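You operate a simulated robot arm through the tools that you are given. There is no shell and no other tool. Be economical: measure what you need, move in short steps, check, and stop when the job is done.

You run a simulated robot arm. Do the job below in one go: nothing can be reset, and whatever is moved stays where it is left.

JOB
Feed the green plate the lots on the white card, then clamp it in the holder.
Fine: push the empty feeder tray back in. Where these are worked on the way, their far stop is far enough and under half their travel is too little: feeder tray.

The check looks at the end state, three seconds after you hand in, the way a careful person would. Anything else that was tipped, shoved, dropped, spilled or broken makes it a failure.

ROBOT AND FRAMES
A 7-joint arm with a two-finger parallel gripper, fixed in place. Base frame: the origin is at the foot of the arm, x ahead of it, y to its left, z up; the work surface is at about z = 0. Readings come in m, degrees, newtons and seconds.
With the tool pointing down near the work surface it reaches from about 0.24 to 0.62 m from the base axis. Its first joint turns from -66.0 to 66.0 degrees. Payload 2.6 kg.
The tool frame sits at the grasp point between the pads (the TCP): z along the fingers, y along the line on which they close. The tips reach 0.03 m beyond it. Largest opening 0.094 m; finger width 0.028, thickness 0.01; the body of the gripper, 0.05 by 0.096 m, starts 0.055 m behind the TCP.
Orientation is that of the tool frame in the base frame, as [roll, pitch, yaw] about the fixed x, y, z axes, in that order (R = Rz(yaw) Ry(pitch) Rx(roll)). With the fingers straight down and closing along the base's y, the tool's x points along the base's -x, its y along +y and its z along -z.

CONTROLS
- The arm moves only by the tool arm_command. Its argument "increments" is a list of rows, each a list of 3 entries, a list of its own where there are three numbers: the closure in counts, from 0 (fully open) to 255 (shut), then the shift along the base's x, y, z in units of 50 mm (1.0 is 50 mm), then the turn, a rotation vector about the base's x, y, z in units of 4 degrees (1.0 is 4 degrees). In form: [[grip, [x, y, z], [rx, ry, rz]], ...]. A call has 1 to 12 rows; each row shifts and turns the commanded pose from where the row before left it. A call with a number of a shift or a turn outside -1 to 1 is refused whole. Rows are played at 5 a second. More than 0.05 m and 8.6 degrees between two rows, or a gripper value outside its range, and nothing of the call is played. A pose out of reach is approached as far as the arm can. The call stops where the force on the tool passes 40 N (or 10 N more than at its start, if that is more) or the arm is blocked; 0.2 s more then pass. Each finger travels about 0.072 m/s and halts on what it meets, pressing with about 30 N; the grip force reading is that of the motor and also rises with nothing between the fingers. The clock runs only during rows and for 0.2 s after the last one: add rows that do not move to give the fingers time. It gives the time, the measured TCP pose, the force on the tool (base axes), the opening and the grip force at its end, in the units of the frame above (readings bear some noise), with the torque about the TCP (base axes, N m) and any sound that the robot's microphone picked up.
- Cameras (640 x 400 px; columns grow to the right, rows downward): "scene" is fixed at [0.0335, 0.431, 0.5674]; the picture's right is [-0.80, -0.60, 0.00], its down [-0.32, 0.43, -0.84] and it looks along [0.51, -0.68, -0.53] (base axes); focal length 295 px, centre (320, 200). "wrist" rides on the gripper at [0.076, 0.014, -0.102] in the tool frame; the picture's right is [-0.18, 0.98, 0.00], its down [-0.75, -0.14, -0.64] and it looks along [-0.63, -0.12, 0.77] (tool axes); focal length 243 px, centre (320, 200).
- grab_frame(camera): a new picture of that camera. No time passes.
- pixel_to_xyz(camera, pixels): there is no depth. For up to 12 entries [column, row, z] of the newest picture of that camera ("zoom" is the newest enlarged one), the place [x, y] in the base frame at which the ray of that pixel passes the height z, good to about 0.002 m. No time passes.
- zoom(camera, box): a new picture of the part [left, top, right, bottom] of that camera's present view, enlarged. No time passes.
- job_done(): hands the job in; it is judged then, once.

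Work in short steps. Measure before you move; look again where a grasp or a placing could have gone wrong, and mend it. You have 80 turns and 54 pictures in all, those below and enlarged ones among them. Open the gripper and draw the arm clear of the work before you hand the job in, unless the task says otherwise; then end with one line.

The tools are called after "Request:" by a JSON object that holds its "method" and its "body". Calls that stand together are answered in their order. arm_command: Moves the arm, as the interface text tells. Its arguments: {"type":"object","properties":{"increments":{"type":"array"}},"required":["increments"]} The other tools are called the same way: grab_frame (camera) takes a picture; pixel_to_xyz (camera, pixels) gives the place at which the rays of pixels pass given heights; zoom (camera, box) takes an enlarged picture of a part of a camera's view; job_done () hands the job in.

At the start:

```text
time_s: 0.0
tcp_pos: [0.3194, -0.1893, 0.4012]
tool_rot: [-180.0, 0.0, 179.9]
contact_force: [0.4, 0.1, -0.1]
moment: [0.02, 0.05, -0.03]
width: 0.0939
finger_force: 0.0
```

scene: 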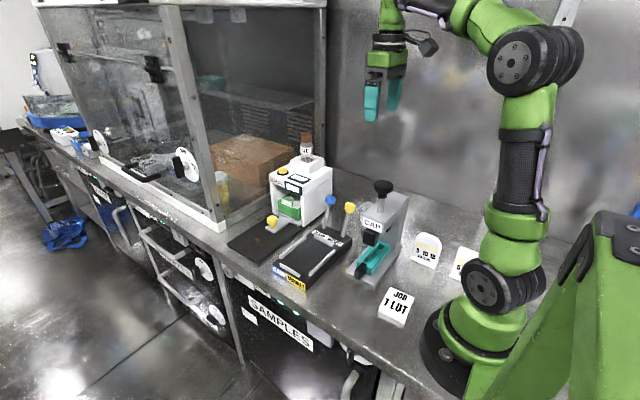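
wrist: 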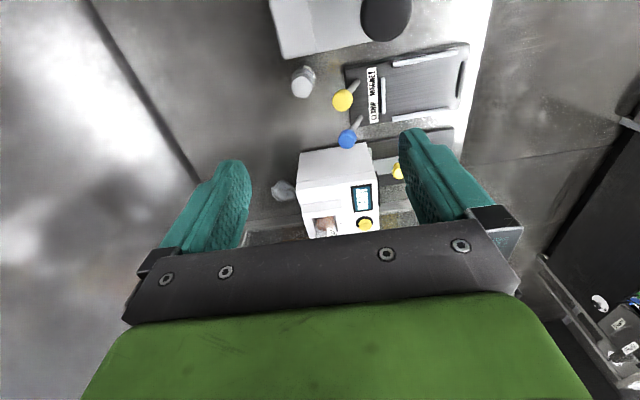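

The scene shows a white dispenser around (300,190), a holder around (315,255), a capper and the cards on the right. I'll enlarge the working area to read the labels.

Request:
{"method": "zoom", "body": {"camera": "scene", "box": [220, 130, 360, 220]}}

Request:
{"method": "zoom", "body": {"camera": "scene", "box": [220, 200, 360, 290]}}

Request:
{"method": "zoom", "body": {"camera": "scene", "box": [340, 170, 500, 330]}}

```text
4.44 times, centred on (290, 175) of scene
```

zoom: 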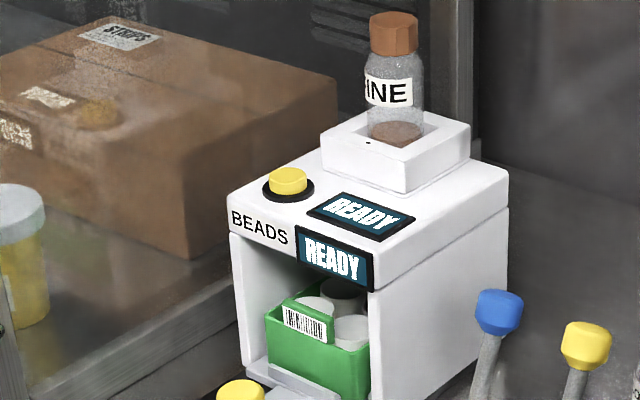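

```text
4.44 times, centred on (290, 245) of scene
```

zoom: 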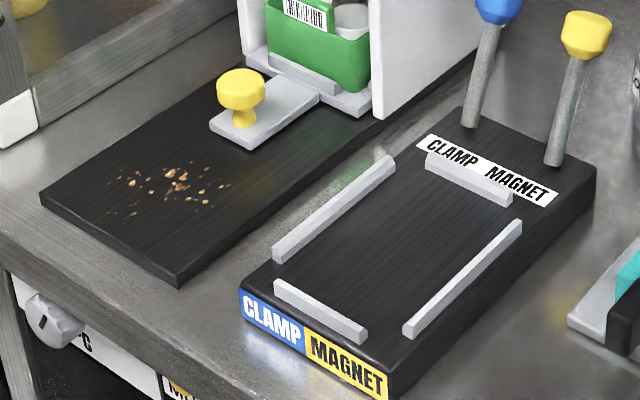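

```text
2.50 times, centred on (420, 250) of scene
```

zoom: 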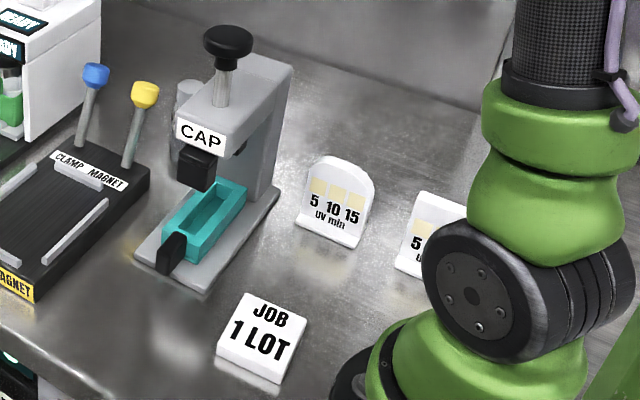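

The card reads "JOB 1 LOT", so that means one press. The blue lever is CLAMP and the yellow one is MAGNET. The feeder's yellow button is near scene (283,170). Next I measure the key points and enlarge the wrist view.

Request:
{"method": "zoom", "body": {"camera": "wrist", "box": [240, 40, 480, 240]}}

Request:
{"method": "pixel_to_xyz", "body": {"camera": "scene", "pixels": [[282.8, 170, 0.15], [282.8, 170, 0.12], [272.2, 219, 0.04], [272.2, 219, 0.06], [330.5, 201, 0.08], [330.5, 201, 0.1], [350, 208, 0.08], [350, 208, 0.1], [227, 245.5, 0.0], [258, 263, 0.0], [273, 265, 0.02], [309, 290, 0.02]]}}

Request:
{"method": "pixel_to_xyz", "body": {"camera": "wrist", "pixels": [[364, 224, 0.15], [364, 224, 0.12], [397, 171, 0.05], [347, 139, 0.1], [342, 100, 0.1], [299, 152, 0.14], [367, 143, 0.14], [378, 200, 0.14], [347, 139, 0.08], [342, 100, 0.08]]}}

```text
2.00 times, centred on (360, 140) of wrist
```

zoom: 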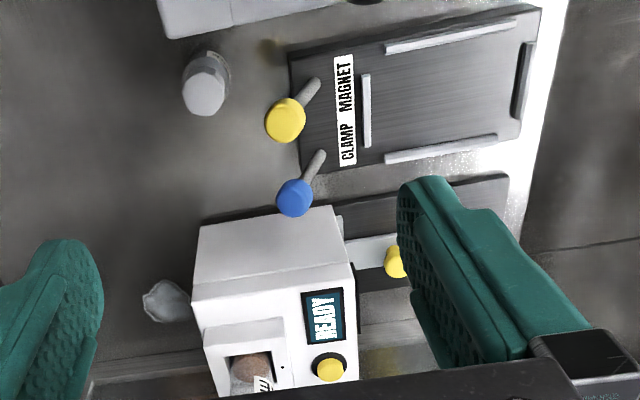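

```text
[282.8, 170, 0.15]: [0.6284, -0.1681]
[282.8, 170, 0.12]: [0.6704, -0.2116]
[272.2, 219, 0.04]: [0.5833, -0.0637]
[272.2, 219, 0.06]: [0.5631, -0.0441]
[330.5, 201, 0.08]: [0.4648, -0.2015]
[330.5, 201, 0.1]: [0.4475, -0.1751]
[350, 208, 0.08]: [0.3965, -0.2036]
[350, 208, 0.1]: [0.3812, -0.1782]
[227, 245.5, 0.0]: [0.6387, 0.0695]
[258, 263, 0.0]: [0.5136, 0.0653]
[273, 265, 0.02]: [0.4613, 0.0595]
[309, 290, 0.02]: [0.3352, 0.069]
```

```text
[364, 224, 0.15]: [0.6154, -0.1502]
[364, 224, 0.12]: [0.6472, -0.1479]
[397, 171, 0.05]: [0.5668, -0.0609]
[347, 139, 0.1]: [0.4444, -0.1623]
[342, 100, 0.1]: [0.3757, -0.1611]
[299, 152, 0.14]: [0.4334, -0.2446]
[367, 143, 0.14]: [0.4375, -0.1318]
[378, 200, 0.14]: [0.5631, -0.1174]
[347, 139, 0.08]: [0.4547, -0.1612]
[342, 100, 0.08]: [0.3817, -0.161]
```

Rays from both cameras cross at the button near (0.607,-0.150,0.162), the tray knob near (0.574,-0.06,0.044) and the blue lever knob near (0.439,-0.163,0.11). Next I measure the bottle, the dispenser corners, the plate, the lever bases and the nest bars.

Request:
{"method": "pixel_to_xyz", "body": {"camera": "scene", "pixels": [[307, 133, 0.24], [307, 133, 0.27], [302.5, 184.7, 0.14], [302.5, 184.7, 0.16], [332.5, 169, 0.14], [332.5, 169, 0.16], [269, 178, 0.14], [269, 178, 0.16], [324.2, 227.4, 0.02], [342.5, 236, 0.02]]}}

Request:
{"method": "pixel_to_xyz", "body": {"camera": "wrist", "pixels": [[305, 222, 0.24], [305, 222, 0.27], [376.5, 171.5, 0.15], [297.5, 190, 0.15], [362, 80, 0.02], [355, 112, 0.02], [343, 78, 0.02], [367, 95, 0.02]]}}

Request:
{"method": "zoom", "body": {"camera": "scene", "box": [262, 180, 326, 220]}}

```text
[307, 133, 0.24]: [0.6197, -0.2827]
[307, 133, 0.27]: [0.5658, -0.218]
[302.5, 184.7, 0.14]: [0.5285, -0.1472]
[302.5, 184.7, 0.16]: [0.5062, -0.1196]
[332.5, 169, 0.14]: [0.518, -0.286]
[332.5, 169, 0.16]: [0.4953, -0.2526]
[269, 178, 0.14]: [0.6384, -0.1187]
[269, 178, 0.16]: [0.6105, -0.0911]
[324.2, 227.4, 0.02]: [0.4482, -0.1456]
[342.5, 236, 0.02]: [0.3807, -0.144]
```

```text
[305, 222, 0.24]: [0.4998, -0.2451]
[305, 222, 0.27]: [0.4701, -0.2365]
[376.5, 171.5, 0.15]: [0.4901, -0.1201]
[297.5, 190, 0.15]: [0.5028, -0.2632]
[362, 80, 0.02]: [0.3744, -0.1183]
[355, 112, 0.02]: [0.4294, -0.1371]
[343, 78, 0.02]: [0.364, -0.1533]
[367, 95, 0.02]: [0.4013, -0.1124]
```

```text
10.00 times, centred on (294, 200) of scene
```

zoom: 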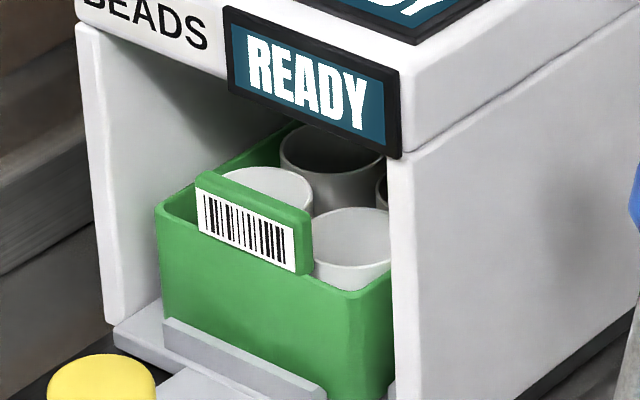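

The dispenser top is at z≈0.15, and the bottle is near (0.575,-0.23) with its top around 0.265. I move above the button with the gripper closed, staying high.

Request:
{"method": "arm_command", "body": {"increments": [[255, [0.93, 0.15, 0], [0, 0, 0]], [255, [0.93, 0.15, 0], [0, 0, 0]], [255, [0.93, 0.15, -0.3], [0, 0, 0]], [255, [0.93, 0.15, -0.3], [0, 0, 0]], [255, [0.93, 0.15, -0.5], [0, 0, 0]], [255, [0.93, 0.15, -0.5], [0, 0, 0]], [255, [0, 0, 0], [0, 0, 0]], [255, [0, 0, 0], [0, 0, 0]]]}}

Request:
{"method": "grab_frame", "body": {"camera": "wrist"}}

Request:
{"method": "zoom", "body": {"camera": "scene", "box": [220, 90, 380, 190]}}

```text
refused: row 5 steps farther than a row can; nothing moved
```

```text
46 pictures are left
```

wrist: 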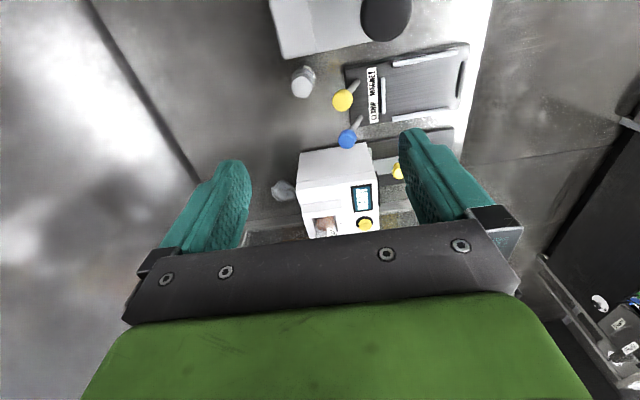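

```text
4.00 times, centred on (300, 140) of scene
```

zoom: 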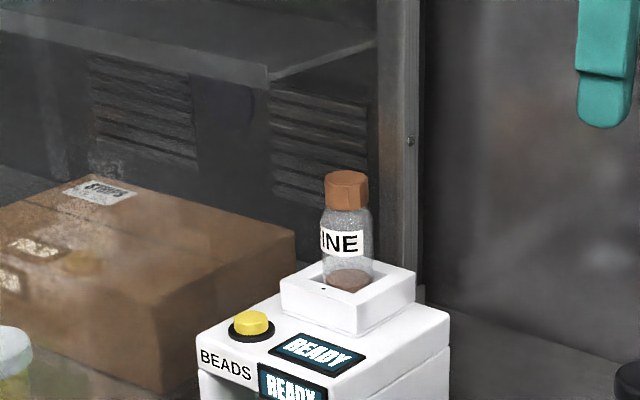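

The row was refused because the combined step was too long. Before re-planning I check where the cabinet wall stands.

Request:
{"method": "pixel_to_xyz", "body": {"camera": "scene", "pixels": [[222, 232, 0.0], [245, 215, 0.0], [262, 203, 0.0], [307, 133, 0.25]]}}

Request:
{"method": "arm_command", "body": {"increments": [[255, [0.9, 0.1, -0.1], [0, 0, 0]], [255, [0.9, 0.1, -0.2], [0, 0, 0]], [255, [0.9, 0.15, -0.3], [0, 0, 0]], [255, [0.9, 0.15, -0.3], [0, 0, 0]], [255, [0.9, 0.15, -0.3], [0, 0, 0]], [255, [0.8, 0.25, -0.4], [0, 0, 0]], [255, [0, 0, 0], [0, 0, 0]], [255, [0, 0, 0], [0, 0, 0]]]}}

Request:
{"method": "grab_frame", "body": {"camera": "wrist"}}

Request:
{"method": "zoom", "body": {"camera": "scene", "box": [220, 90, 380, 190]}}

```text
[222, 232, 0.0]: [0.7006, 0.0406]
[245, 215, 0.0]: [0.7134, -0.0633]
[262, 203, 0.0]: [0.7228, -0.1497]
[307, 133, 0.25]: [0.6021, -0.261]
```

```text
time_s: 1.8
tcp_pos: [0.4926, -0.166, 0.36]
tool_rot: [180.0, 0.1, -180.0]
contact_force: [0.7, 0.2, -0.2]
moment: [0.04, -0.01, 0.0]
width: 0.0002
finger_force: 29.6
out of reach, approached as far as the arm can: row 4, 5, 6
```

```text
44 pictures are left
```

wrist: 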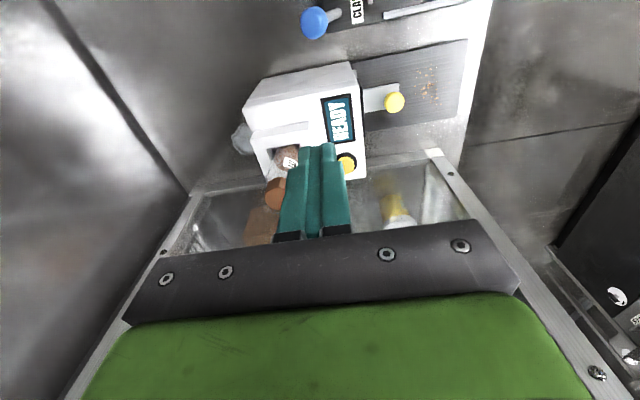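

```text
4.00 times, centred on (300, 140) of scene
```

zoom: 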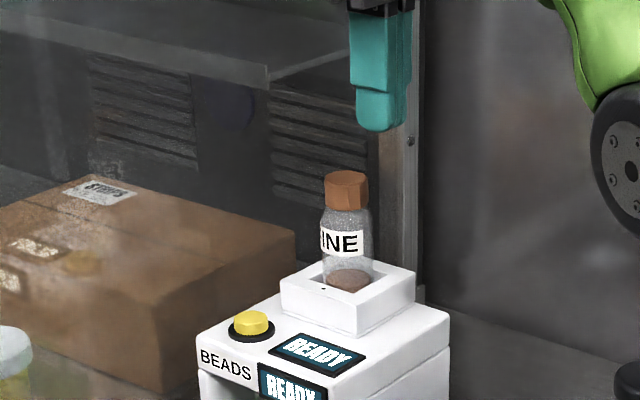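

The arm falls short at this height (x=0.493, z=0.36), so it needs to come lower or tilt. I re-measure the button at wrist pixel (347,162) and the bottle cap at (275,193).

Request:
{"method": "pixel_to_xyz", "body": {"camera": "wrist", "pixels": [[347, 162, 0.15], [347, 162, 0.16], [347, 162, 0.17], [275, 190, 0.25], [275, 190, 0.23], [287, 157, 0.16], [395, 101, 0.05], [395, 101, 0.06], [395, 101, 0.04], [350, 64, 0.15], [366, 175, 0.15], [315, 22, 0.11]]}}

Request:
{"method": "pixel_to_xyz", "body": {"camera": "scene", "pixels": [[282.8, 170, 0.16], [282.8, 170, 0.17], [306.5, 134, 0.24], [306.5, 134, 0.22]]}}

```text
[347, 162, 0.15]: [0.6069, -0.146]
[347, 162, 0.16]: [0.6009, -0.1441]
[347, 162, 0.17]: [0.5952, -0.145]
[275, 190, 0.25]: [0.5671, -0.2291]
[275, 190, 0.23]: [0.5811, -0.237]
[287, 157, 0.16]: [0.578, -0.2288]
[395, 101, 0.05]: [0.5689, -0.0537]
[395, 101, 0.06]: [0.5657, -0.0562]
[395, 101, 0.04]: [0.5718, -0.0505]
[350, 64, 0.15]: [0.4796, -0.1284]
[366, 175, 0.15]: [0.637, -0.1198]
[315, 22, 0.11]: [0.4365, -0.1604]
```

```text
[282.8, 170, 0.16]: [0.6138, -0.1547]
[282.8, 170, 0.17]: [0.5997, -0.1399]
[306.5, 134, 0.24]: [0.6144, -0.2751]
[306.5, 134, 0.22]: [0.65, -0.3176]
```

The refined button position is (0.60,-0.145,0.166). That radius needs some outward tilt, so I tilt the tool 16° toward +x in place and check what pose results.

Request:
{"method": "arm_command", "body": {"increments": [[255, [0, 0, 0], [0, -1, 0]], [255, [0, 0, 0], [0, -1, 0]], [255, [0, 0, 0], [0, -1, 0]], [255, [0, 0, 0], [0, -1, 0]], [255, [0, 0, 0], [0, 0, 0]]]}}

```text
time_s: 3.0
tcp_pos: [0.4912, -0.1661, 0.3595]
tool_rot: [180.0, 0.0, 180.0]
contact_force: [0.4, 0.5, -0.1]
moment: [-0.01, 0.01, 0.0]
width: 0.0
finger_force: 29.6
out of reach, approached as far as the arm can: row 1, 2, 3, 4
```

The pose did not change, so the commanded pose may sit beyond reach. I bring the command back by 50 mm in x with no further turn and read the result.

Request:
{"method": "arm_command", "body": {"increments": [[255, [-0.95, 0, 0], [0, 0, 0]], [255, [0, 0, 0], [0, 0, 0]]]}}

```text
time_s: 3.6
tcp_pos: [0.4442, -0.1644, 0.3616]
tool_rot: [180.0, 0.2, 180.0]
contact_force: [0.0, -0.4, 0.1]
moment: [-0.03, -0.02, 0.0]
width: 0.0001
finger_force: 29.8
```

The command stays clamped at the reachable pose, which is good. Here, with room to spare, I tilt 16°.

Request:
{"method": "arm_command", "body": {"increments": [[255, [0, 0, 0], [0, -1, 0]], [255, [0, 0, 0], [0, -1, 0]], [255, [0, 0, 0], [0, -1, 0]], [255, [0, 0, 0], [0, -1, 0]], [255, [0, 0, 0], [0, -1, 0]], [255, [0, 0, 0], [0, 0, 0]]]}}

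```text
time_s: 5.0
tcp_pos: [0.4438, -0.1646, 0.3603]
tool_rot: [-179.9, 20.2, 179.9]
contact_force: [0.4, -0.2, -0.7]
moment: [0.03, 0.01, -0.04]
width: 0.0001
finger_force: 29.8
```

The tilt is 20° outward. I shift y to -0.14 first to keep clear of the bottle, then advance to about (0.59,-0.14,0.245).

Request:
{"method": "arm_command", "body": {"increments": [[255, [0, 0.5, -0.4], [0, 0, 0]], [255, [0.5, 0, -0.5], [0, 0, 0]], [255, [0.7, 0, -0.5], [0, 0, 0]], [255, [0.8, 0, -0.4], [0, 0, 0]], [255, [0.9, 0, -0.4], [0, 0, 0]], [255, [0, 0, 0], [0, 0, 0]]]}}

Request:
{"method": "zoom", "body": {"camera": "scene", "box": [220, 100, 380, 200]}}

Request:
{"method": "grab_frame", "body": {"camera": "wrist"}}

```text
time_s: 6.4
tcp_pos: [0.592, -0.1409, 0.2479]
tool_rot: [179.9, 20.1, 180.0]
contact_force: [0.8, 0.0, 0.5]
moment: [0.0, -0.01, 0.0]
width: 0.0002
finger_force: 30.1
```

```text
4.00 times, centred on (300, 150) of scene
```

zoom: 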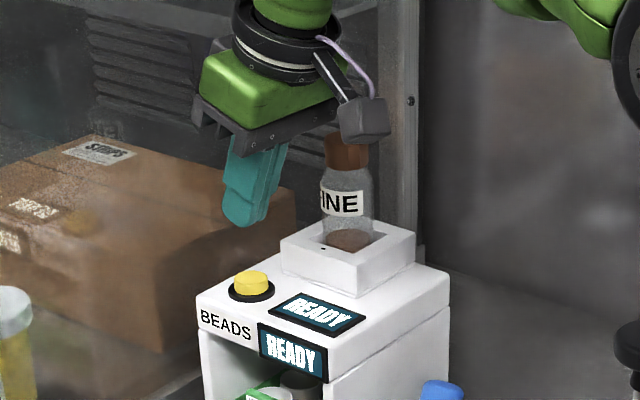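

```text
41 pictures are left
```

wrist: 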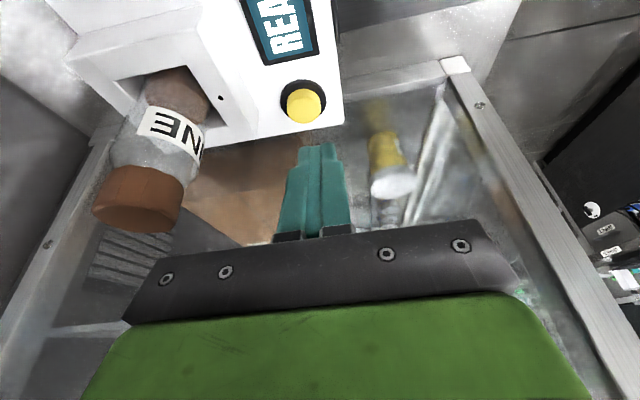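

The button is at wrist (303,103). I locate it precisely before pressing.

Request:
{"method": "pixel_to_xyz", "body": {"camera": "wrist", "pixels": [[304, 104, 0.15], [304, 104, 0.16], [304, 104, 0.17], [140, 210, 0.24], [175, 215, 0.24]]}}

Request:
{"method": "pixel_to_xyz", "body": {"camera": "scene", "pixels": [[282.5, 169, 0.155], [282.5, 169, 0.165], [282.5, 169, 0.17]]}}

```text
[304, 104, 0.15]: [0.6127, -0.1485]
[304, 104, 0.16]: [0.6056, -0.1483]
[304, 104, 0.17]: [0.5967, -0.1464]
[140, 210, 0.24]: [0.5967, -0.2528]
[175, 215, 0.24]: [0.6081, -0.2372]
```

```text
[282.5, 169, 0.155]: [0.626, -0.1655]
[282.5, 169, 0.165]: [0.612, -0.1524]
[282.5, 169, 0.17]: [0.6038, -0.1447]
```

The button is at (0.602,-0.147,0.167), and the lowest point of the tip is about 0.033 below the TCP. I lower to just above it.

Request:
{"method": "arm_command", "body": {"increments": [[255, [0.25, -0.1, -0.4], [0, 0, 0]], [255, [0, 0, -0.4], [0, 0, 0]], [255, [0, 0, 0], [0, 0, 0]]]}}

Request:
{"method": "zoom", "body": {"camera": "scene", "box": [240, 130, 340, 200]}}

```text
time_s: 7.2
tcp_pos: [0.6034, -0.1455, 0.2093]
tool_rot: [-180.0, 20.1, 179.8]
contact_force: [0.3, 0.4, -1.1]
moment: [-0.03, 0.01, 0.0]
width: 0.0001
finger_force: 29.4
```

```text
5.71 times, centred on (290, 165) of scene
```

zoom: 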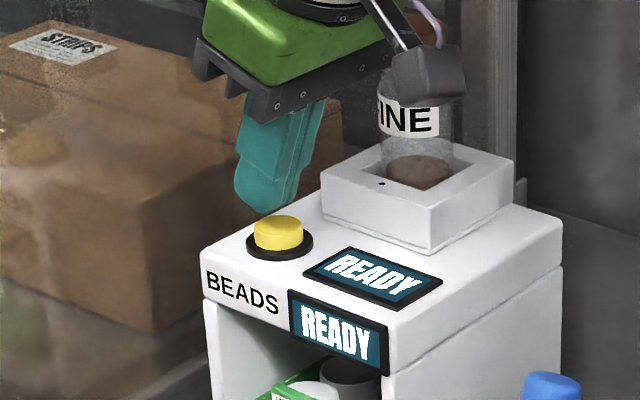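

The tip sits about 8 mm above the button and slightly left of it in the picture. I shift (-4,-3) mm and descend 9 mm in small steps.

Request:
{"method": "arm_command", "body": {"increments": [[255, [-0.08, -0.06, 0], [0, 0, 0]], [255, [0, 0, -0.06], [0, 0, 0]], [255, [0, 0, -0.06], [0, 0, 0]], [255, [0, 0, -0.06], [0, 0, 0]], [255, [0, 0, 0], [0, 0, 0]]]}}

Request:
{"method": "zoom", "body": {"camera": "scene", "box": [250, 140, 330, 196]}}

```text
time_s: 8.4
tcp_pos: [0.5987, -0.1478, 0.2008]
tool_rot: [180.0, 20.2, 179.8]
contact_force: [0.9, 0.2, -0.1]
moment: [0.01, 0.02, 0.03]
width: 0.0
finger_force: 30.3
```

```text
7.14 times, centred on (290, 168) of scene
```

zoom: 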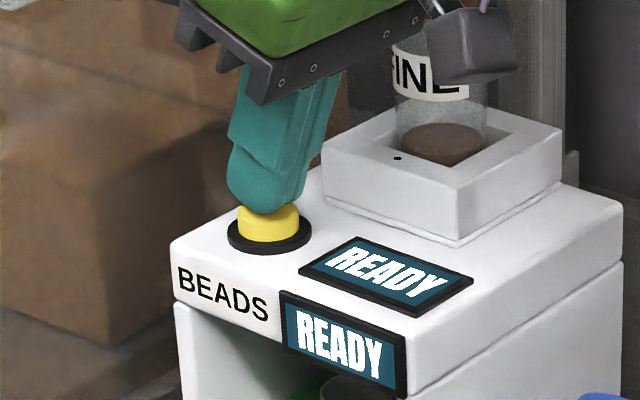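

The tip is now aligned over the button and practically touching it. I press in small steps and stop to read.

Request:
{"method": "arm_command", "body": {"increments": [[255, [0, 0, -0.05], [0, 0, 0]], [255, [0, 0, -0.05], [0, 0, 0]], [255, [0, 0, 0], [0, 0, 0]]]}}

Request:
{"method": "zoom", "body": {"camera": "scene", "box": [250, 140, 330, 196]}}

```text
time_s: 9.2
tcp_pos: [0.5968, -0.1491, 0.196]
tool_rot: [-180.0, 20.2, 180.0]
contact_force: [-0.3, -0.4, 2.3]
moment: [-0.05, 0.01, 0.03]
width: 0.0
finger_force: 30.2
```

```text
7.14 times, centred on (290, 168) of scene
```

zoom: 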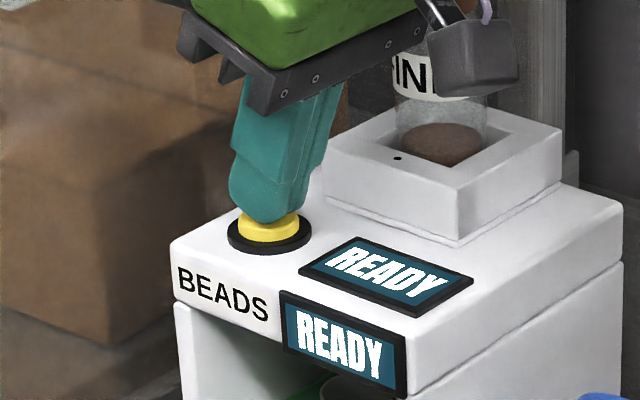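

Contact reads 2.3 N and the button has partly gone down, but the display still says READY. I press about 3 mm further.

Request:
{"method": "arm_command", "body": {"increments": [[255, [0, 0, -0.04], [0, 0, 0]], [255, [0, 0, -0.03], [0, 0, 0]]]}}

Request:
{"method": "zoom", "body": {"camera": "scene", "box": [250, 140, 330, 196]}}

```text
time_s: 9.8
tcp_pos: [0.598, -0.1476, 0.193]
tool_rot: [-179.8, 20.3, 180.0]
contact_force: [-0.3, -1.2, 4.8]
moment: [-0.03, 0.03, 0.01]
width: 0.0002
finger_force: 30.4
heard: click
```

```text
7.14 times, centred on (290, 168) of scene
```

zoom: 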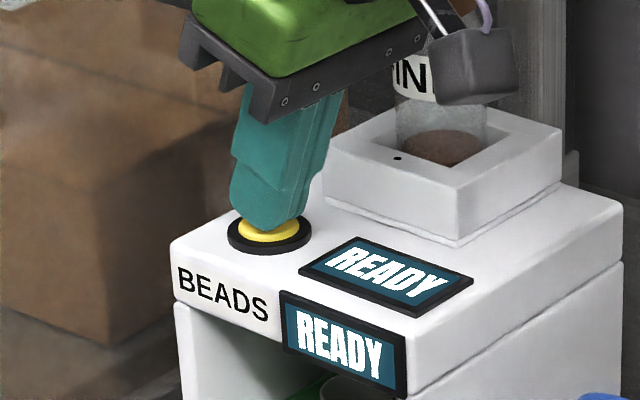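

A click was heard, so that is one press. I release upward and check the display.

Request:
{"method": "arm_command", "body": {"increments": [[255, [0, 0, 0.3], [0, 0, 0]], [255, [0, 0, 0.5], [0, 0, 0]], [255, [0, 0, 0], [0, 0, 0]]]}}

Request:
{"method": "zoom", "body": {"camera": "scene", "box": [250, 155, 330, 211]}}

```text
time_s: 10.6
tcp_pos: [0.5976, -0.1487, 0.232]
tool_rot: [-180.0, 20.0, 180.0]
contact_force: [-0.1, -0.3, -0.1]
moment: [0.04, 0.0, -0.04]
width: 0.0
finger_force: 30.0
```

```text
7.14 times, centred on (290, 183) of scene
```

zoom: 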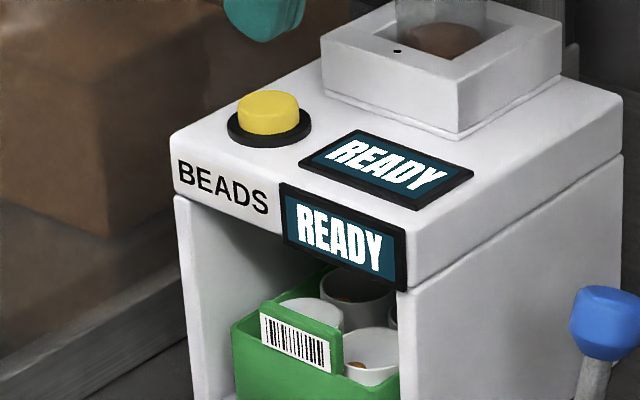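

The display reads READY again, and something brown now shows in the front-right cup at zoom (357,365). I look closer to confirm it.

Request:
{"method": "zoom", "body": {"camera": "scene", "box": [262, 180, 326, 220]}}

```text
10.00 times, centred on (294, 200) of scene
```

zoom: 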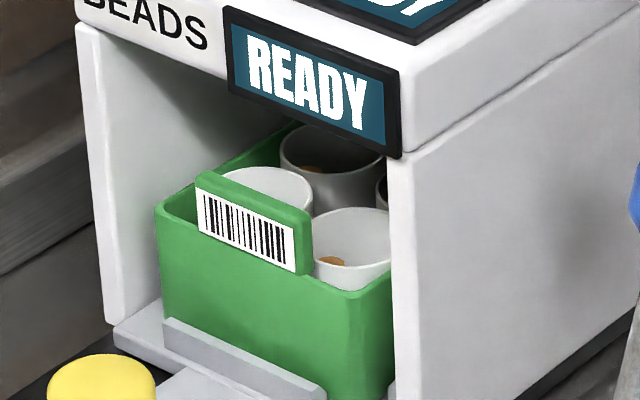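

Beads are now visible in the cups: one lot is fed. Next is the tray knob. I move in front of the dispenser, straighten the tool and partly open the fingers.

Request:
{"method": "arm_command", "body": {"increments": [[255, [-0.25, 0.9, 0], [0, 0, 0]], [110, [-0.25, 0.93, 0], [0, 0, 0]], [110, [0, 0, -0.7], [0, 1, 0]], [110, [0, 0, -0.7], [0, 1, 0]], [110, [0, 0, -0.7], [0, 1, 0]], [110, [0, 0, -0.3], [0, 1, 0]], [110, [0, 0, 0], [0, 1, 0]], [110, [0, 0, 0], [0, 0, 0]]]}}

Request:
{"method": "grab_frame", "body": {"camera": "wrist"}}

Request:
{"method": "zoom", "body": {"camera": "scene", "box": [220, 150, 340, 240]}}

```text
time_s: 12.4
tcp_pos: [0.5719, -0.0543, 0.1111]
tool_rot: [-180.0, 0.0, 180.0]
contact_force: [-0.6, 0.9, 0.4]
moment: [0.02, -0.03, 0.02]
width: 0.0532
finger_force: 0.1
```

```text
34 pictures are left
```

wrist: 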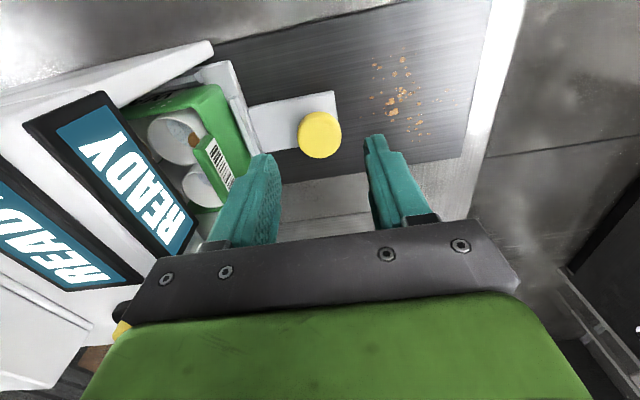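

```text
4.44 times, centred on (280, 195) of scene
```

zoom: 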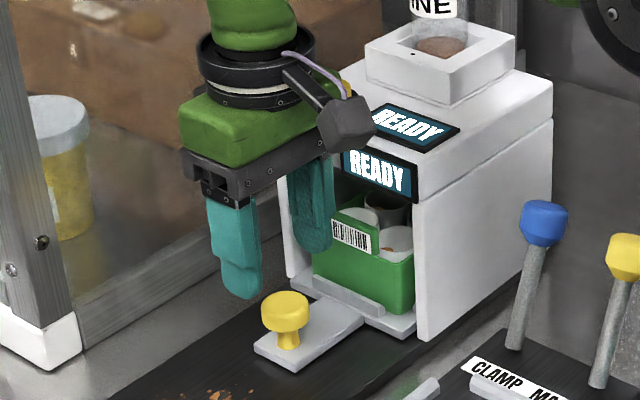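

Request:
{"method": "pixel_to_xyz", "body": {"camera": "wrist", "pixels": [[319, 133, 0.04], [319, 133, 0.05], [335, 91, 0.015], [248, 106, 0.015], [340, 133, 0.045], [298, 133, 0.045]]}}

Request:
{"method": "pixel_to_xyz", "body": {"camera": "scene", "pixels": [[272.2, 218, 0.04], [272.2, 218, 0.05], [271, 229, 0.015], [271, 240, 0.01]]}}

```text
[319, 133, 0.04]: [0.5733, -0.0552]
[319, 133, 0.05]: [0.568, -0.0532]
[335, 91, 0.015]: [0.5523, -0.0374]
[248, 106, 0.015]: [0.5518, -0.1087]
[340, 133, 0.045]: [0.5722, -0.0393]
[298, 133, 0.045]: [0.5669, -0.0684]
```

```text
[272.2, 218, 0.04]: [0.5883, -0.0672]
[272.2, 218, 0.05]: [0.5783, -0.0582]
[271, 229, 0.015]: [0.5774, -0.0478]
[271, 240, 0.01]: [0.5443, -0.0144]
```

The knob is at (0.571,-0.054) with its top at about 0.05, right below the TCP. I descend to z≈0.055 and grip it.

Request:
{"method": "arm_command", "body": {"increments": [[110, [0, 0, -0.6], [0, 0, 0]], [110, [0, 0, -0.5], [0, 0, 0]], [110, [0, 0, 0], [0, 0, 0]], [255, [0, 0, 0], [0, 0, 0]], [255, [0, 0, 0], [0, 0, 0]], [255, [0, 0, 0], [0, 0, 0]]]}}

```text
time_s: 13.8
tcp_pos: [0.5734, -0.0548, 0.0582]
tool_rot: [179.9, 0.2, -179.9]
contact_force: [4.4, 5.0, -3.8]
moment: [0.08, -0.1, -0.06]
width: 0.031
finger_force: 45.1
```

The knob is gripped at 31 mm width. I pull the tray along +y gently.

Request:
{"method": "arm_command", "body": {"increments": [[255, [0, 0.2, 0], [0, 0, 0]], [255, [0, 0.3, 0], [0, 0, 0]], [255, [0, 0.3, 0], [0, 0, 0]], [255, [0, 0.3, 0], [0, 0, 0]], [255, [0, 0.3, 0], [0, 0, 0]], [255, [0, 0.2, 0], [0, 0, 0]], [255, [0, 0, 0], [0, 0, 0]]]}}

Request:
{"method": "zoom", "body": {"camera": "scene", "box": [200, 150, 360, 260]}}

```text
time_s: 15.4
tcp_pos: [0.5744, 0.0237, 0.0577]
tool_rot: [-179.8, 0.2, 180.0]
contact_force: [12.2, 0.1, -7.8]
moment: [-0.2, -0.64, 0.11]
width: 0.0314
finger_force: 44.7
```

```text
3.64 times, centred on (280, 205) of scene
```

zoom: 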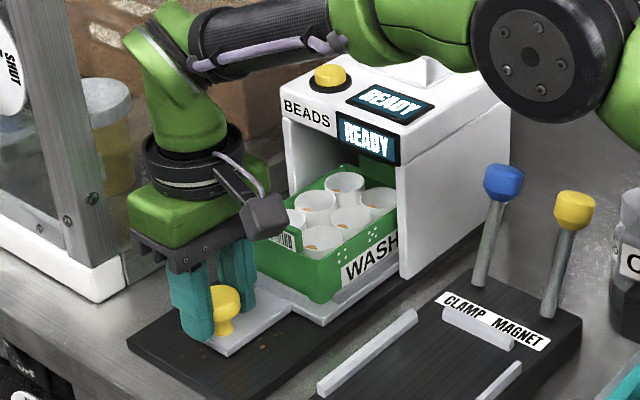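

The tray comes out smoothly with the plate on it; the plate is labelled WASH. I keep pulling toward the stop and ease the 12 N side load by 2 mm in x.

Request:
{"method": "arm_command", "body": {"increments": [[255, [0.04, 0.25, 0], [0, 0, 0]], [255, [0, 0.25, 0], [0, 0, 0]], [255, [0, 0.25, 0], [0, 0, 0]], [255, [0, 0.25, 0], [0, 0, 0]], [255, [0, 0, 0], [0, 0, 0]]]}}

Request:
{"method": "zoom", "body": {"camera": "scene", "box": [200, 150, 360, 260]}}

```text
time_s: 16.6
tcp_pos: [0.5736, 0.0732, 0.058]
tool_rot: [-180.0, 0.1, 179.9]
contact_force: [8.6, -1.1, -11.6]
moment: [-0.1, -0.01, -0.17]
width: 0.0313
finger_force: 45.3
```

```text
3.64 times, centred on (280, 205) of scene
```

zoom: 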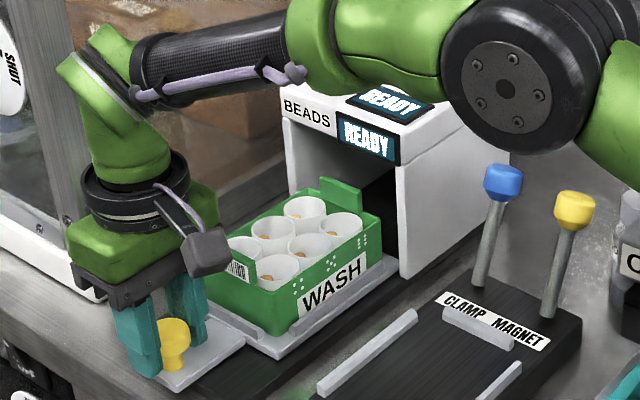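

The plate is nearly fully out. I continue in small steps until the stop shows up in the force.

Request:
{"method": "arm_command", "body": {"increments": [[255, [0.02, 0.15, 0], [0, 0, 0]], [255, [0, 0.15, 0], [0, 0, 0]], [255, [0, 0.1, 0], [0, 0, 0]], [255, [0, 0, 0], [0, 0, 0]]]}}

```text
time_s: 17.6
tcp_pos: [0.5744, 0.0955, 0.0585]
tool_rot: [180.0, -0.1, 179.9]
contact_force: [-24.9, -1.8, 17.0]
moment: [-0.01, 0.34, -0.13]
width: 0.0311
finger_force: 44.2
```

The forces have changed sign (x -25 N, z +17 N), so the tray may be at its end. I stop here, open the fingers, rise and look.

Request:
{"method": "arm_command", "body": {"increments": [[100, [0, 0, 0], [0, 0, 0]], [100, [0, 0, 0], [0, 0, 0]], [100, [0, 0, 0.8], [0, 0, 0]], [100, [0, 0, 1], [0, 0, 0]], [100, [0, 0, 1], [0, 0, 0]], [0, [0, -0.5, 0.5], [0, 0, 0]], [0, [0, 0, 0], [0, 0, 0]]]}}

Request:
{"method": "grab_frame", "body": {"camera": "wrist"}}

Request:
{"method": "zoom", "body": {"camera": "scene", "box": [200, 170, 360, 280]}}

```text
time_s: 19.2
tcp_pos: [0.5753, 0.069, 0.2276]
tool_rot: [-179.9, 0.1, 180.0]
contact_force: [-0.3, 0.6, -0.7]
moment: [0.04, 0.01, -0.03]
width: 0.0938
finger_force: 0.0
```

```text
30 pictures are left
```

wrist: 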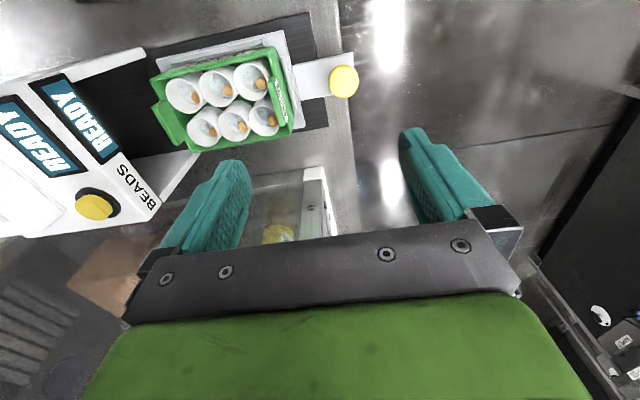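

```text
3.64 times, centred on (280, 225) of scene
```

zoom: 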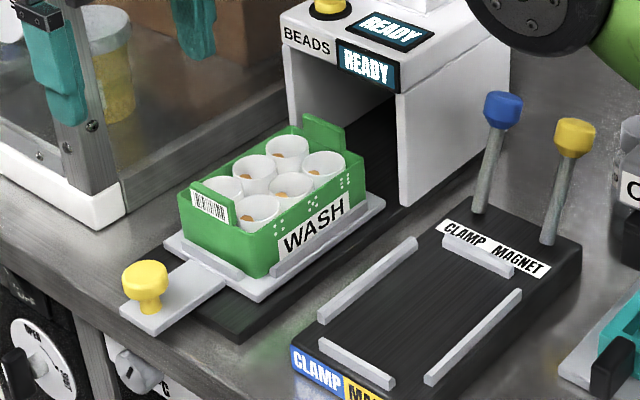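

The tray is out and the plate sits undisturbed on it. I enlarge the wrist view of the plate and measure its top corners.

Request:
{"method": "zoom", "body": {"camera": "wrist", "box": [120, 20, 360, 170]}}

Request:
{"method": "pixel_to_xyz", "body": {"camera": "wrist", "pixels": [[152, 75, 0.06], [273, 46, 0.06], [294, 135, 0.06], [190, 151, 0.06], [344, 81, 0.05]]}}

Request:
{"method": "pixel_to_xyz", "body": {"camera": "scene", "pixels": [[249, 227, 0.06], [268.5, 243, 0.06], [300, 216, 0.06], [268, 301, 0.0], [249, 227, 0.05], [268.5, 243, 0.05], [300, 216, 0.05], [269, 246, 0.06], [268, 245.5, 0.01], [298.5, 242, 0.03]]}}

```text
2.67 times, centred on (240, 95) of wrist
```

zoom: 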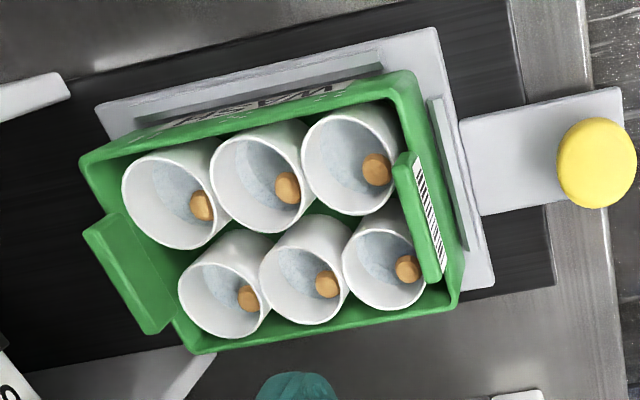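

```text
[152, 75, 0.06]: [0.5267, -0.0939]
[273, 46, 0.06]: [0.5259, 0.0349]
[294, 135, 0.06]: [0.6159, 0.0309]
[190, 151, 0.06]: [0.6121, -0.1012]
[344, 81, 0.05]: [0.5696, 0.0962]
```

```text
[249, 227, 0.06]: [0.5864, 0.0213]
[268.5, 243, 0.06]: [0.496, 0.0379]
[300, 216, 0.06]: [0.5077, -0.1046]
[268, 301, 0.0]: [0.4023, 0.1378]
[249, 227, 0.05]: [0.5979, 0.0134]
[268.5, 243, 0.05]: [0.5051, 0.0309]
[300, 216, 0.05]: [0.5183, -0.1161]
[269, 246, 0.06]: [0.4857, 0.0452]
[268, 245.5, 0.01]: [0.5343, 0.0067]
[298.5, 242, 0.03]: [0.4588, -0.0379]
```

My scene corner pixels were off: the front-left rim is at (241,223), front-right at (261,236) and back-right at (292,215). I re-measure these with the nest bars.

Request:
{"method": "pixel_to_xyz", "body": {"camera": "scene", "pixels": [[241, 222.8, 0.06], [260.8, 236, 0.06], [291.8, 215.4, 0.06], [241, 222.8, 0.05], [260.8, 236, 0.05], [291.8, 215.4, 0.05], [260.8, 246, 0.01], [260.8, 246, 0.02]]}}

Request:
{"method": "pixel_to_xyz", "body": {"camera": "wrist", "pixels": [[152, 75, 0.05], [273, 46, 0.05], [294, 135, 0.05], [190, 151, 0.05], [152, 75, 0.07], [273, 46, 0.07], [294, 135, 0.07], [190, 151, 0.07]]}}

```text
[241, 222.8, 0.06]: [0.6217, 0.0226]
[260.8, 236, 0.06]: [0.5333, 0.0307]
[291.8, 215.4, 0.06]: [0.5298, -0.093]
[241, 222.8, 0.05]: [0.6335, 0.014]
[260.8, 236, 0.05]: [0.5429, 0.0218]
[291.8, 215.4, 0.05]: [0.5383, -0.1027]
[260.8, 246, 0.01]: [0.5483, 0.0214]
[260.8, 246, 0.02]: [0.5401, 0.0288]
```

```text
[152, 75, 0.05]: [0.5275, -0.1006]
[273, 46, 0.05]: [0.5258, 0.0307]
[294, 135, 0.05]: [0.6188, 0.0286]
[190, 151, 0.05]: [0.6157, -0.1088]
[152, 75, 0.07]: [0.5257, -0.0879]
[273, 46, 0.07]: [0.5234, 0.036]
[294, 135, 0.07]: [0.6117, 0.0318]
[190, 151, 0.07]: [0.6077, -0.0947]
```

The rim is at z≈0.063 and spans x 0.528–0.615 and y -0.095–0.033: a microplate about 86×127 mm, centred near (0.572,-0.031). I'll grip across its 86 mm width, which needs the tool turned -90° about z so the camera is on the +y side.

Request:
{"method": "arm_command", "body": {"increments": [[0, [0, -0.2, 0], [0, 0, -1]], [0, [0, -0.2, 0], [0, 0, -1]], [0, [0, -0.2, 0], [0, 0, -1]], [0, [0, -0.2, 0], [0, 0, -1]], [0, [0, -0.2, 0], [0, 0, -1]], [0, [0, -0.2, 0], [0, 0, -1]], [0, [0, -0.2, 0], [0, 0, -1]], [0, [0, -0.2, 0], [0, 0, -1]], [0, [0, -0.2, 0], [0, 0, -1]], [0, [0, -0.2, 0], [0, 0, -1]], [0, [0, 0, 0], [0, 0, -1]], [0, [0, 0, 0], [0, 0, 0]]]}}

Request:
{"method": "arm_command", "body": {"increments": [[0, [0, 0, 0], [0, 0, -1]], [0, [0, 0, 0], [0, 0, -1]], [0, [0, 0, 0], [0, 0, -1]], [0, [0, 0, 0], [0, 0, -1]], [0, [0, 0, 0], [0, 0, -1]], [0, [0, 0, 0], [0, 0, -1]], [0, [0, 0, 0], [0, 0, -1]], [0, [0, 0, 0], [0, 0, -1]], [0, [0, 0, 0], [0, 0, -1]], [0, [0, 0, 0], [0, 0, -1]], [0, [0, 0, 0], [0, 0, -1]], [0, [0, 0, 0], [0, 0, -0.5]]]}}

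Request:
{"method": "grab_frame", "body": {"camera": "wrist"}}

```text
time_s: 21.8
tcp_pos: [0.575, -0.0296, 0.221]
tool_rot: [180.0, 0.2, 136.0]
contact_force: [0.2, 0.4, 0.6]
moment: [-0.03, -0.01, -0.01]
width: 0.0941
finger_force: 0.1
```

```text
time_s: 24.4
tcp_pos: [0.5766, -0.0323, 0.223]
tool_rot: [180.0, 0.0, 89.8]
contact_force: [0.0, 0.6, -0.5]
moment: [0.01, 0.0, 0.03]
width: 0.0942
finger_force: 0.1
```

```text
27 pictures are left
```

wrist: 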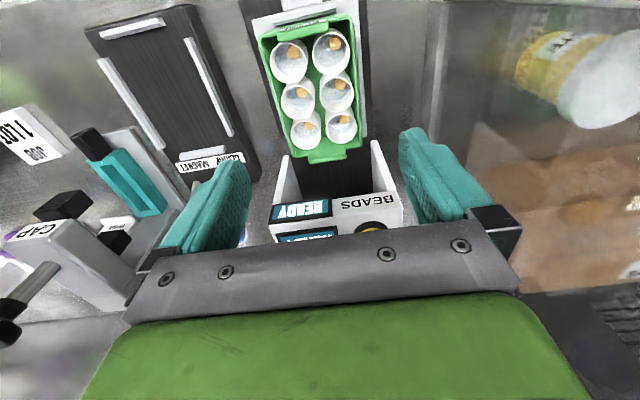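

Now facing the plate from this side, I enlarge it to fix its sides in x.

Request:
{"method": "zoom", "body": {"camera": "wrist", "box": [230, 0, 390, 170]}}

```text
2.35 times, centred on (310, 85) of wrist
```

zoom: 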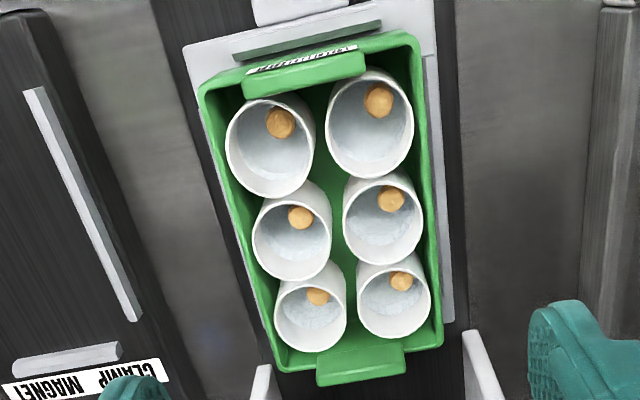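

Request:
{"method": "pixel_to_xyz", "body": {"camera": "zoom", "pixels": [[197, 92, 0.062], [418, 37, 0.062], [443, 342, 0.062], [277, 369, 0.062], [240, 235, 0.062], [431, 190, 0.062]]}}

Request:
{"method": "pixel_to_xyz", "body": {"camera": "zoom", "pixels": [[23, 92, 0.025], [47, 87, 0.025], [128, 322, 0.025], [142, 318, 0.025], [13, 365, 0.025], [118, 342, 0.025], [14, 372, 0.02]]}}

Request:
{"method": "pixel_to_xyz", "body": {"camera": "wrist", "pixels": [[101, 33, 0.025], [163, 16, 0.025], [164, 24, 0.025], [97, 62, 0.025], [108, 58, 0.025], [156, 150, 0.025], [165, 147, 0.025], [183, 38, 0.025], [193, 38, 0.025], [228, 136, 0.025], [180, 156, 0.025], [223, 148, 0.025]]}}

```text
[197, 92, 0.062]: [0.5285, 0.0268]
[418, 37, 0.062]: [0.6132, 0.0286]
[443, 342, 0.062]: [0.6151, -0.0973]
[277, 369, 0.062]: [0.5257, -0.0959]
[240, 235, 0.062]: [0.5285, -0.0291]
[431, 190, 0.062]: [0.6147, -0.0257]
```

```text
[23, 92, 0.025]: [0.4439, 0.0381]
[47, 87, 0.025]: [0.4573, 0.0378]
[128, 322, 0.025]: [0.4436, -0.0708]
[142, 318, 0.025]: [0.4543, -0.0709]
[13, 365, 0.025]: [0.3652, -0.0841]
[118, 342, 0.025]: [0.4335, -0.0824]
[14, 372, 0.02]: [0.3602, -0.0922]
```

```text
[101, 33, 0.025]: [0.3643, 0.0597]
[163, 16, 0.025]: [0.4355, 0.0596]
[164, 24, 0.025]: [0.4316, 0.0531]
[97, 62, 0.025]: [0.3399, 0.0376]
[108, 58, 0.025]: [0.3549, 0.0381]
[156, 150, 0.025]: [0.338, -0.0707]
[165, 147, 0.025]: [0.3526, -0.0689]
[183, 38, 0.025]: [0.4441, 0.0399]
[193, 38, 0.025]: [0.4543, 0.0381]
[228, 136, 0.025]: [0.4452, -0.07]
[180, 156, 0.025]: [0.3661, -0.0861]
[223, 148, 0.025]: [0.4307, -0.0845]
```

The plate centre is (0.571,-0.0345); the nest's inner edges are x≈0.354–0.444 and y≈-0.08–0.053, so its centre is about (0.399,-0.015). I centre over the plate and descend to just above the rim.

Request:
{"method": "arm_command", "body": {"increments": [[0, [-0.1, -0.04, -0.8], [0, 0, 0]], [0, [0, 0, -0.8], [0, 0, 0]], [0, [0, 0, -0.7], [0, 0, 0]], [0, [0, 0, 0], [0, 0, 0]]]}}

Request:
{"method": "grab_frame", "body": {"camera": "wrist"}}

Request:
{"method": "zoom", "body": {"camera": "scene", "box": [200, 150, 360, 260]}}

```text
time_s: 25.4
tcp_pos: [0.5717, -0.031, 0.1054]
tool_rot: [179.9, 0.1, 89.8]
contact_force: [0.7, -0.2, -0.7]
moment: [0.04, 0.0, 0.0]
width: 0.094
finger_force: 0.1
```

```text
25 pictures are left
```

wrist: 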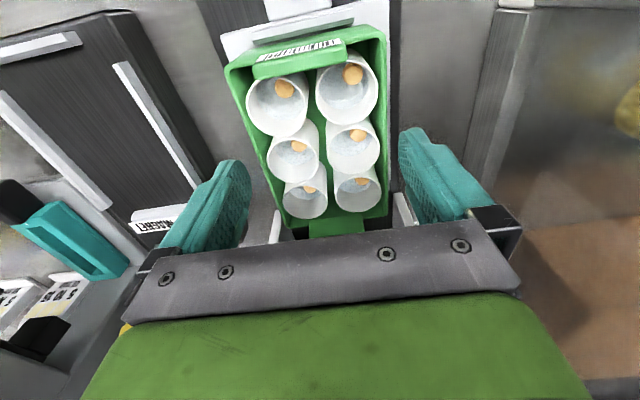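

```text
3.64 times, centred on (280, 205) of scene
```

zoom: 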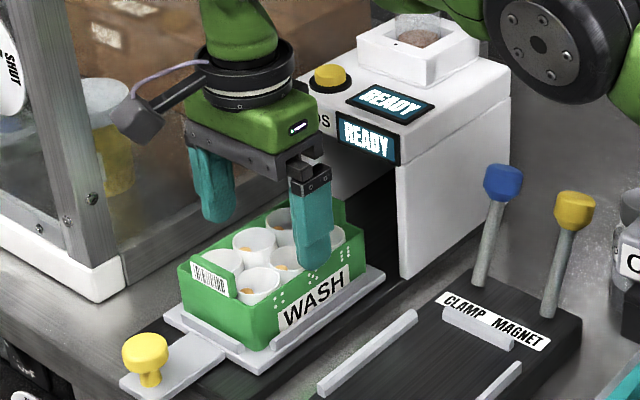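

The fingers straddle the plate. I check the rim's x-limits close to the fingers' line before going down.

Request:
{"method": "pixel_to_xyz", "body": {"camera": "wrist", "pixels": [[225, 70, 0.062], [387, 34, 0.062], [253, 140, 0.062], [389, 120, 0.062]]}}

```text
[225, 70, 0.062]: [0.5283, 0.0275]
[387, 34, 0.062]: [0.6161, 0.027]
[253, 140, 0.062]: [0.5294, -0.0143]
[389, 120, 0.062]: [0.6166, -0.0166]
```

The rim is 0.529–0.616, centred on 0.572, and the TCP matches. I descend to z≈0.068, then close slowly.

Request:
{"method": "arm_command", "body": {"increments": [[0, [0.01, -0.05, -0.35], [0, 0, 0]], [0, [0, 0, -0.35], [0, 0, 0]], [0, [0, 0, 0], [0, 0, 0]]]}}

```text
time_s: 26.2
tcp_pos: [0.5728, -0.0364, 0.0717]
tool_rot: [179.9, 0.1, 89.9]
contact_force: [0.4, -0.4, 0.2]
moment: [0.0, 0.0, 0.0]
width: 0.094
finger_force: 0.0
```

No contact on the way down. I close on the plate.

Request:
{"method": "arm_command", "body": {"increments": [[30, [0, 0, -0.06], [0, 0, 0]], [60, [0, 0, 0], [0, 0, 0]], [120, [0, 0, 0], [0, 0, 0]], [255, [0, 0, 0], [0, 0, 0]], [255, [0, 0, 0], [0, 0, 0]]]}}

Request:
{"method": "zoom", "body": {"camera": "scene", "box": [200, 150, 360, 260]}}

```text
time_s: 27.4
tcp_pos: [0.5739, -0.0357, 0.0715]
tool_rot: [179.8, 0.0, 90.0]
contact_force: [-4.3, -0.2, 26.1]
moment: [0.21, 0.94, -0.16]
width: 0.0852
finger_force: 30.1
```

```text
3.64 times, centred on (280, 205) of scene
```

zoom: 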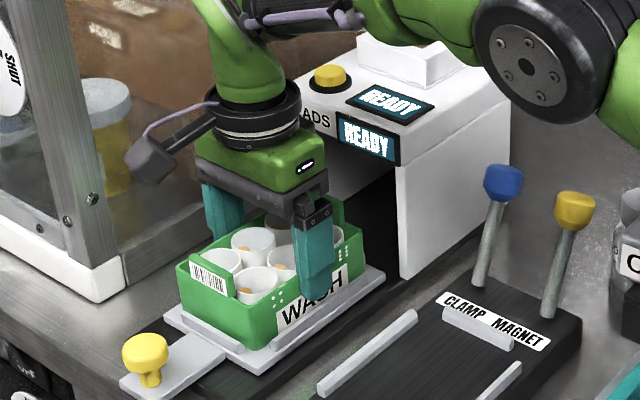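

The plate is gripped at 85 mm; the 26 N upward push suggests a tip rests on something below. I lift gently.

Request:
{"method": "arm_command", "body": {"increments": [[255, [0, 0, 0.15], [0, 0, 0]], [255, [0, 0, 0.3], [0, 0, 0]], [255, [0, 0, 0.5], [0, 0, 0]], [255, [0, 0, 0.5], [0, 0, 0]], [255, [0, 0, 0], [0, 0, 0]]]}}

Request:
{"method": "zoom", "body": {"camera": "scene", "box": [200, 150, 360, 260]}}

Request:
{"method": "grab_frame", "body": {"camera": "wrist"}}

```text
time_s: 28.6
tcp_pos: [0.5732, -0.0352, 0.1455]
tool_rot: [-179.9, 0.1, 89.9]
contact_force: [0.7, 0.2, -0.3]
moment: [0.02, 0.02, -0.03]
width: 0.0001
finger_force: 29.9
```

```text
3.64 times, centred on (280, 205) of scene
```

zoom: 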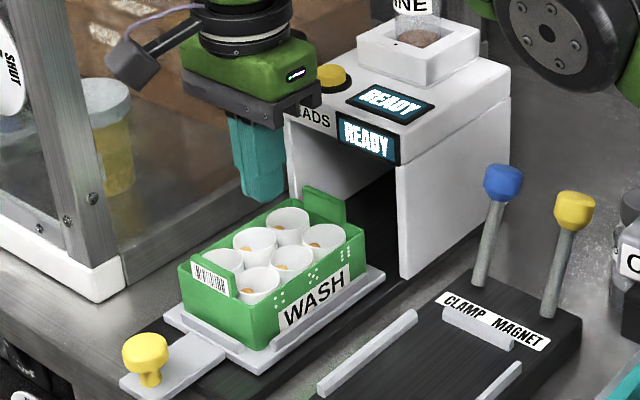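

```text
21 pictures are left
```

wrist: 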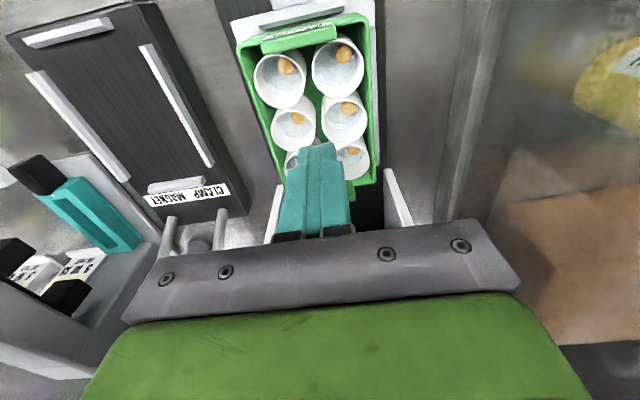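

The fingers slipped off the rim: they ended shut and the plate stayed put and level. The grip was too high, so I look closely at the wall and tray lip for a lower grip.

Request:
{"method": "zoom", "body": {"camera": "scene", "box": [235, 195, 305, 255]}}

Request:
{"method": "zoom", "body": {"camera": "wrist", "box": [225, 0, 395, 190]}}

```text
6.67 times, centred on (270, 225) of scene
```

zoom: 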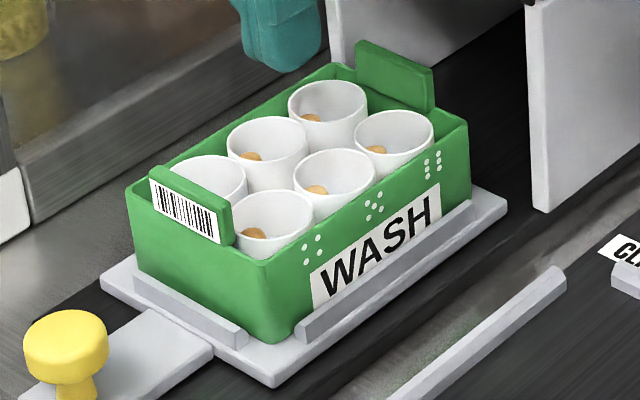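

```text
2.11 times, centred on (310, 95) of wrist
```

zoom: 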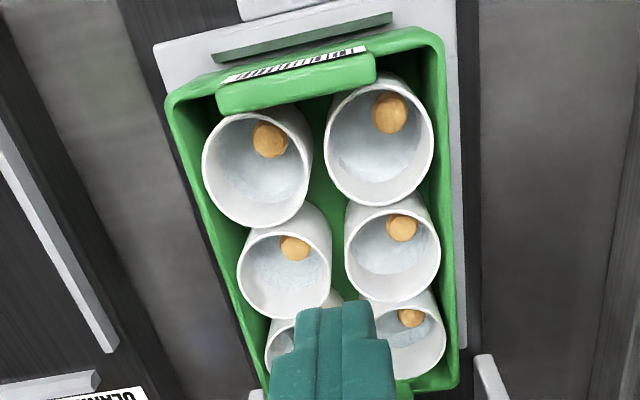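

The lip looks about 10 mm high. I compare the wall's bottom corners with its top corners to see whether it tapers, and get the lip's height.

Request:
{"method": "pixel_to_xyz", "body": {"camera": "scene", "pixels": [[240.7, 223.5, 0.062], [261.3, 233.7, 0.062], [292, 212.5, 0.062], [242.5, 236.2, 0.017], [262.2, 246.3, 0.017], [267, 243.3, 0.03], [267, 243.3, 0.025], [267, 246.3, 0.017], [261.3, 233.7, 0.068]]}}

Request:
{"method": "pixel_to_xyz", "body": {"camera": "zoom", "pixels": [[165, 98, 0.062], [443, 50, 0.062], [165, 98, 0.068], [443, 50, 0.068], [228, 270, 0.062], [455, 240, 0.062]]}}

```text
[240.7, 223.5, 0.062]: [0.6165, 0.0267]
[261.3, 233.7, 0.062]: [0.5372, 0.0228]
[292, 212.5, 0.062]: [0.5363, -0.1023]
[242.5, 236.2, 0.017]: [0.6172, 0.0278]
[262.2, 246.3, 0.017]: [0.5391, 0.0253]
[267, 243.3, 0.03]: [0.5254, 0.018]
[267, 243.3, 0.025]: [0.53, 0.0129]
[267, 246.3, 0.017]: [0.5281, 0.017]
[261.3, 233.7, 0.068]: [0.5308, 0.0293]
```

```text
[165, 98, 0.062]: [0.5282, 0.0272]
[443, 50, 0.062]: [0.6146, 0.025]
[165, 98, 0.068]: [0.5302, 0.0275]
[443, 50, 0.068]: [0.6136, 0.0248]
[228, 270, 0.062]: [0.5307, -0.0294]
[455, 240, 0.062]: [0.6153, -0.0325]
```

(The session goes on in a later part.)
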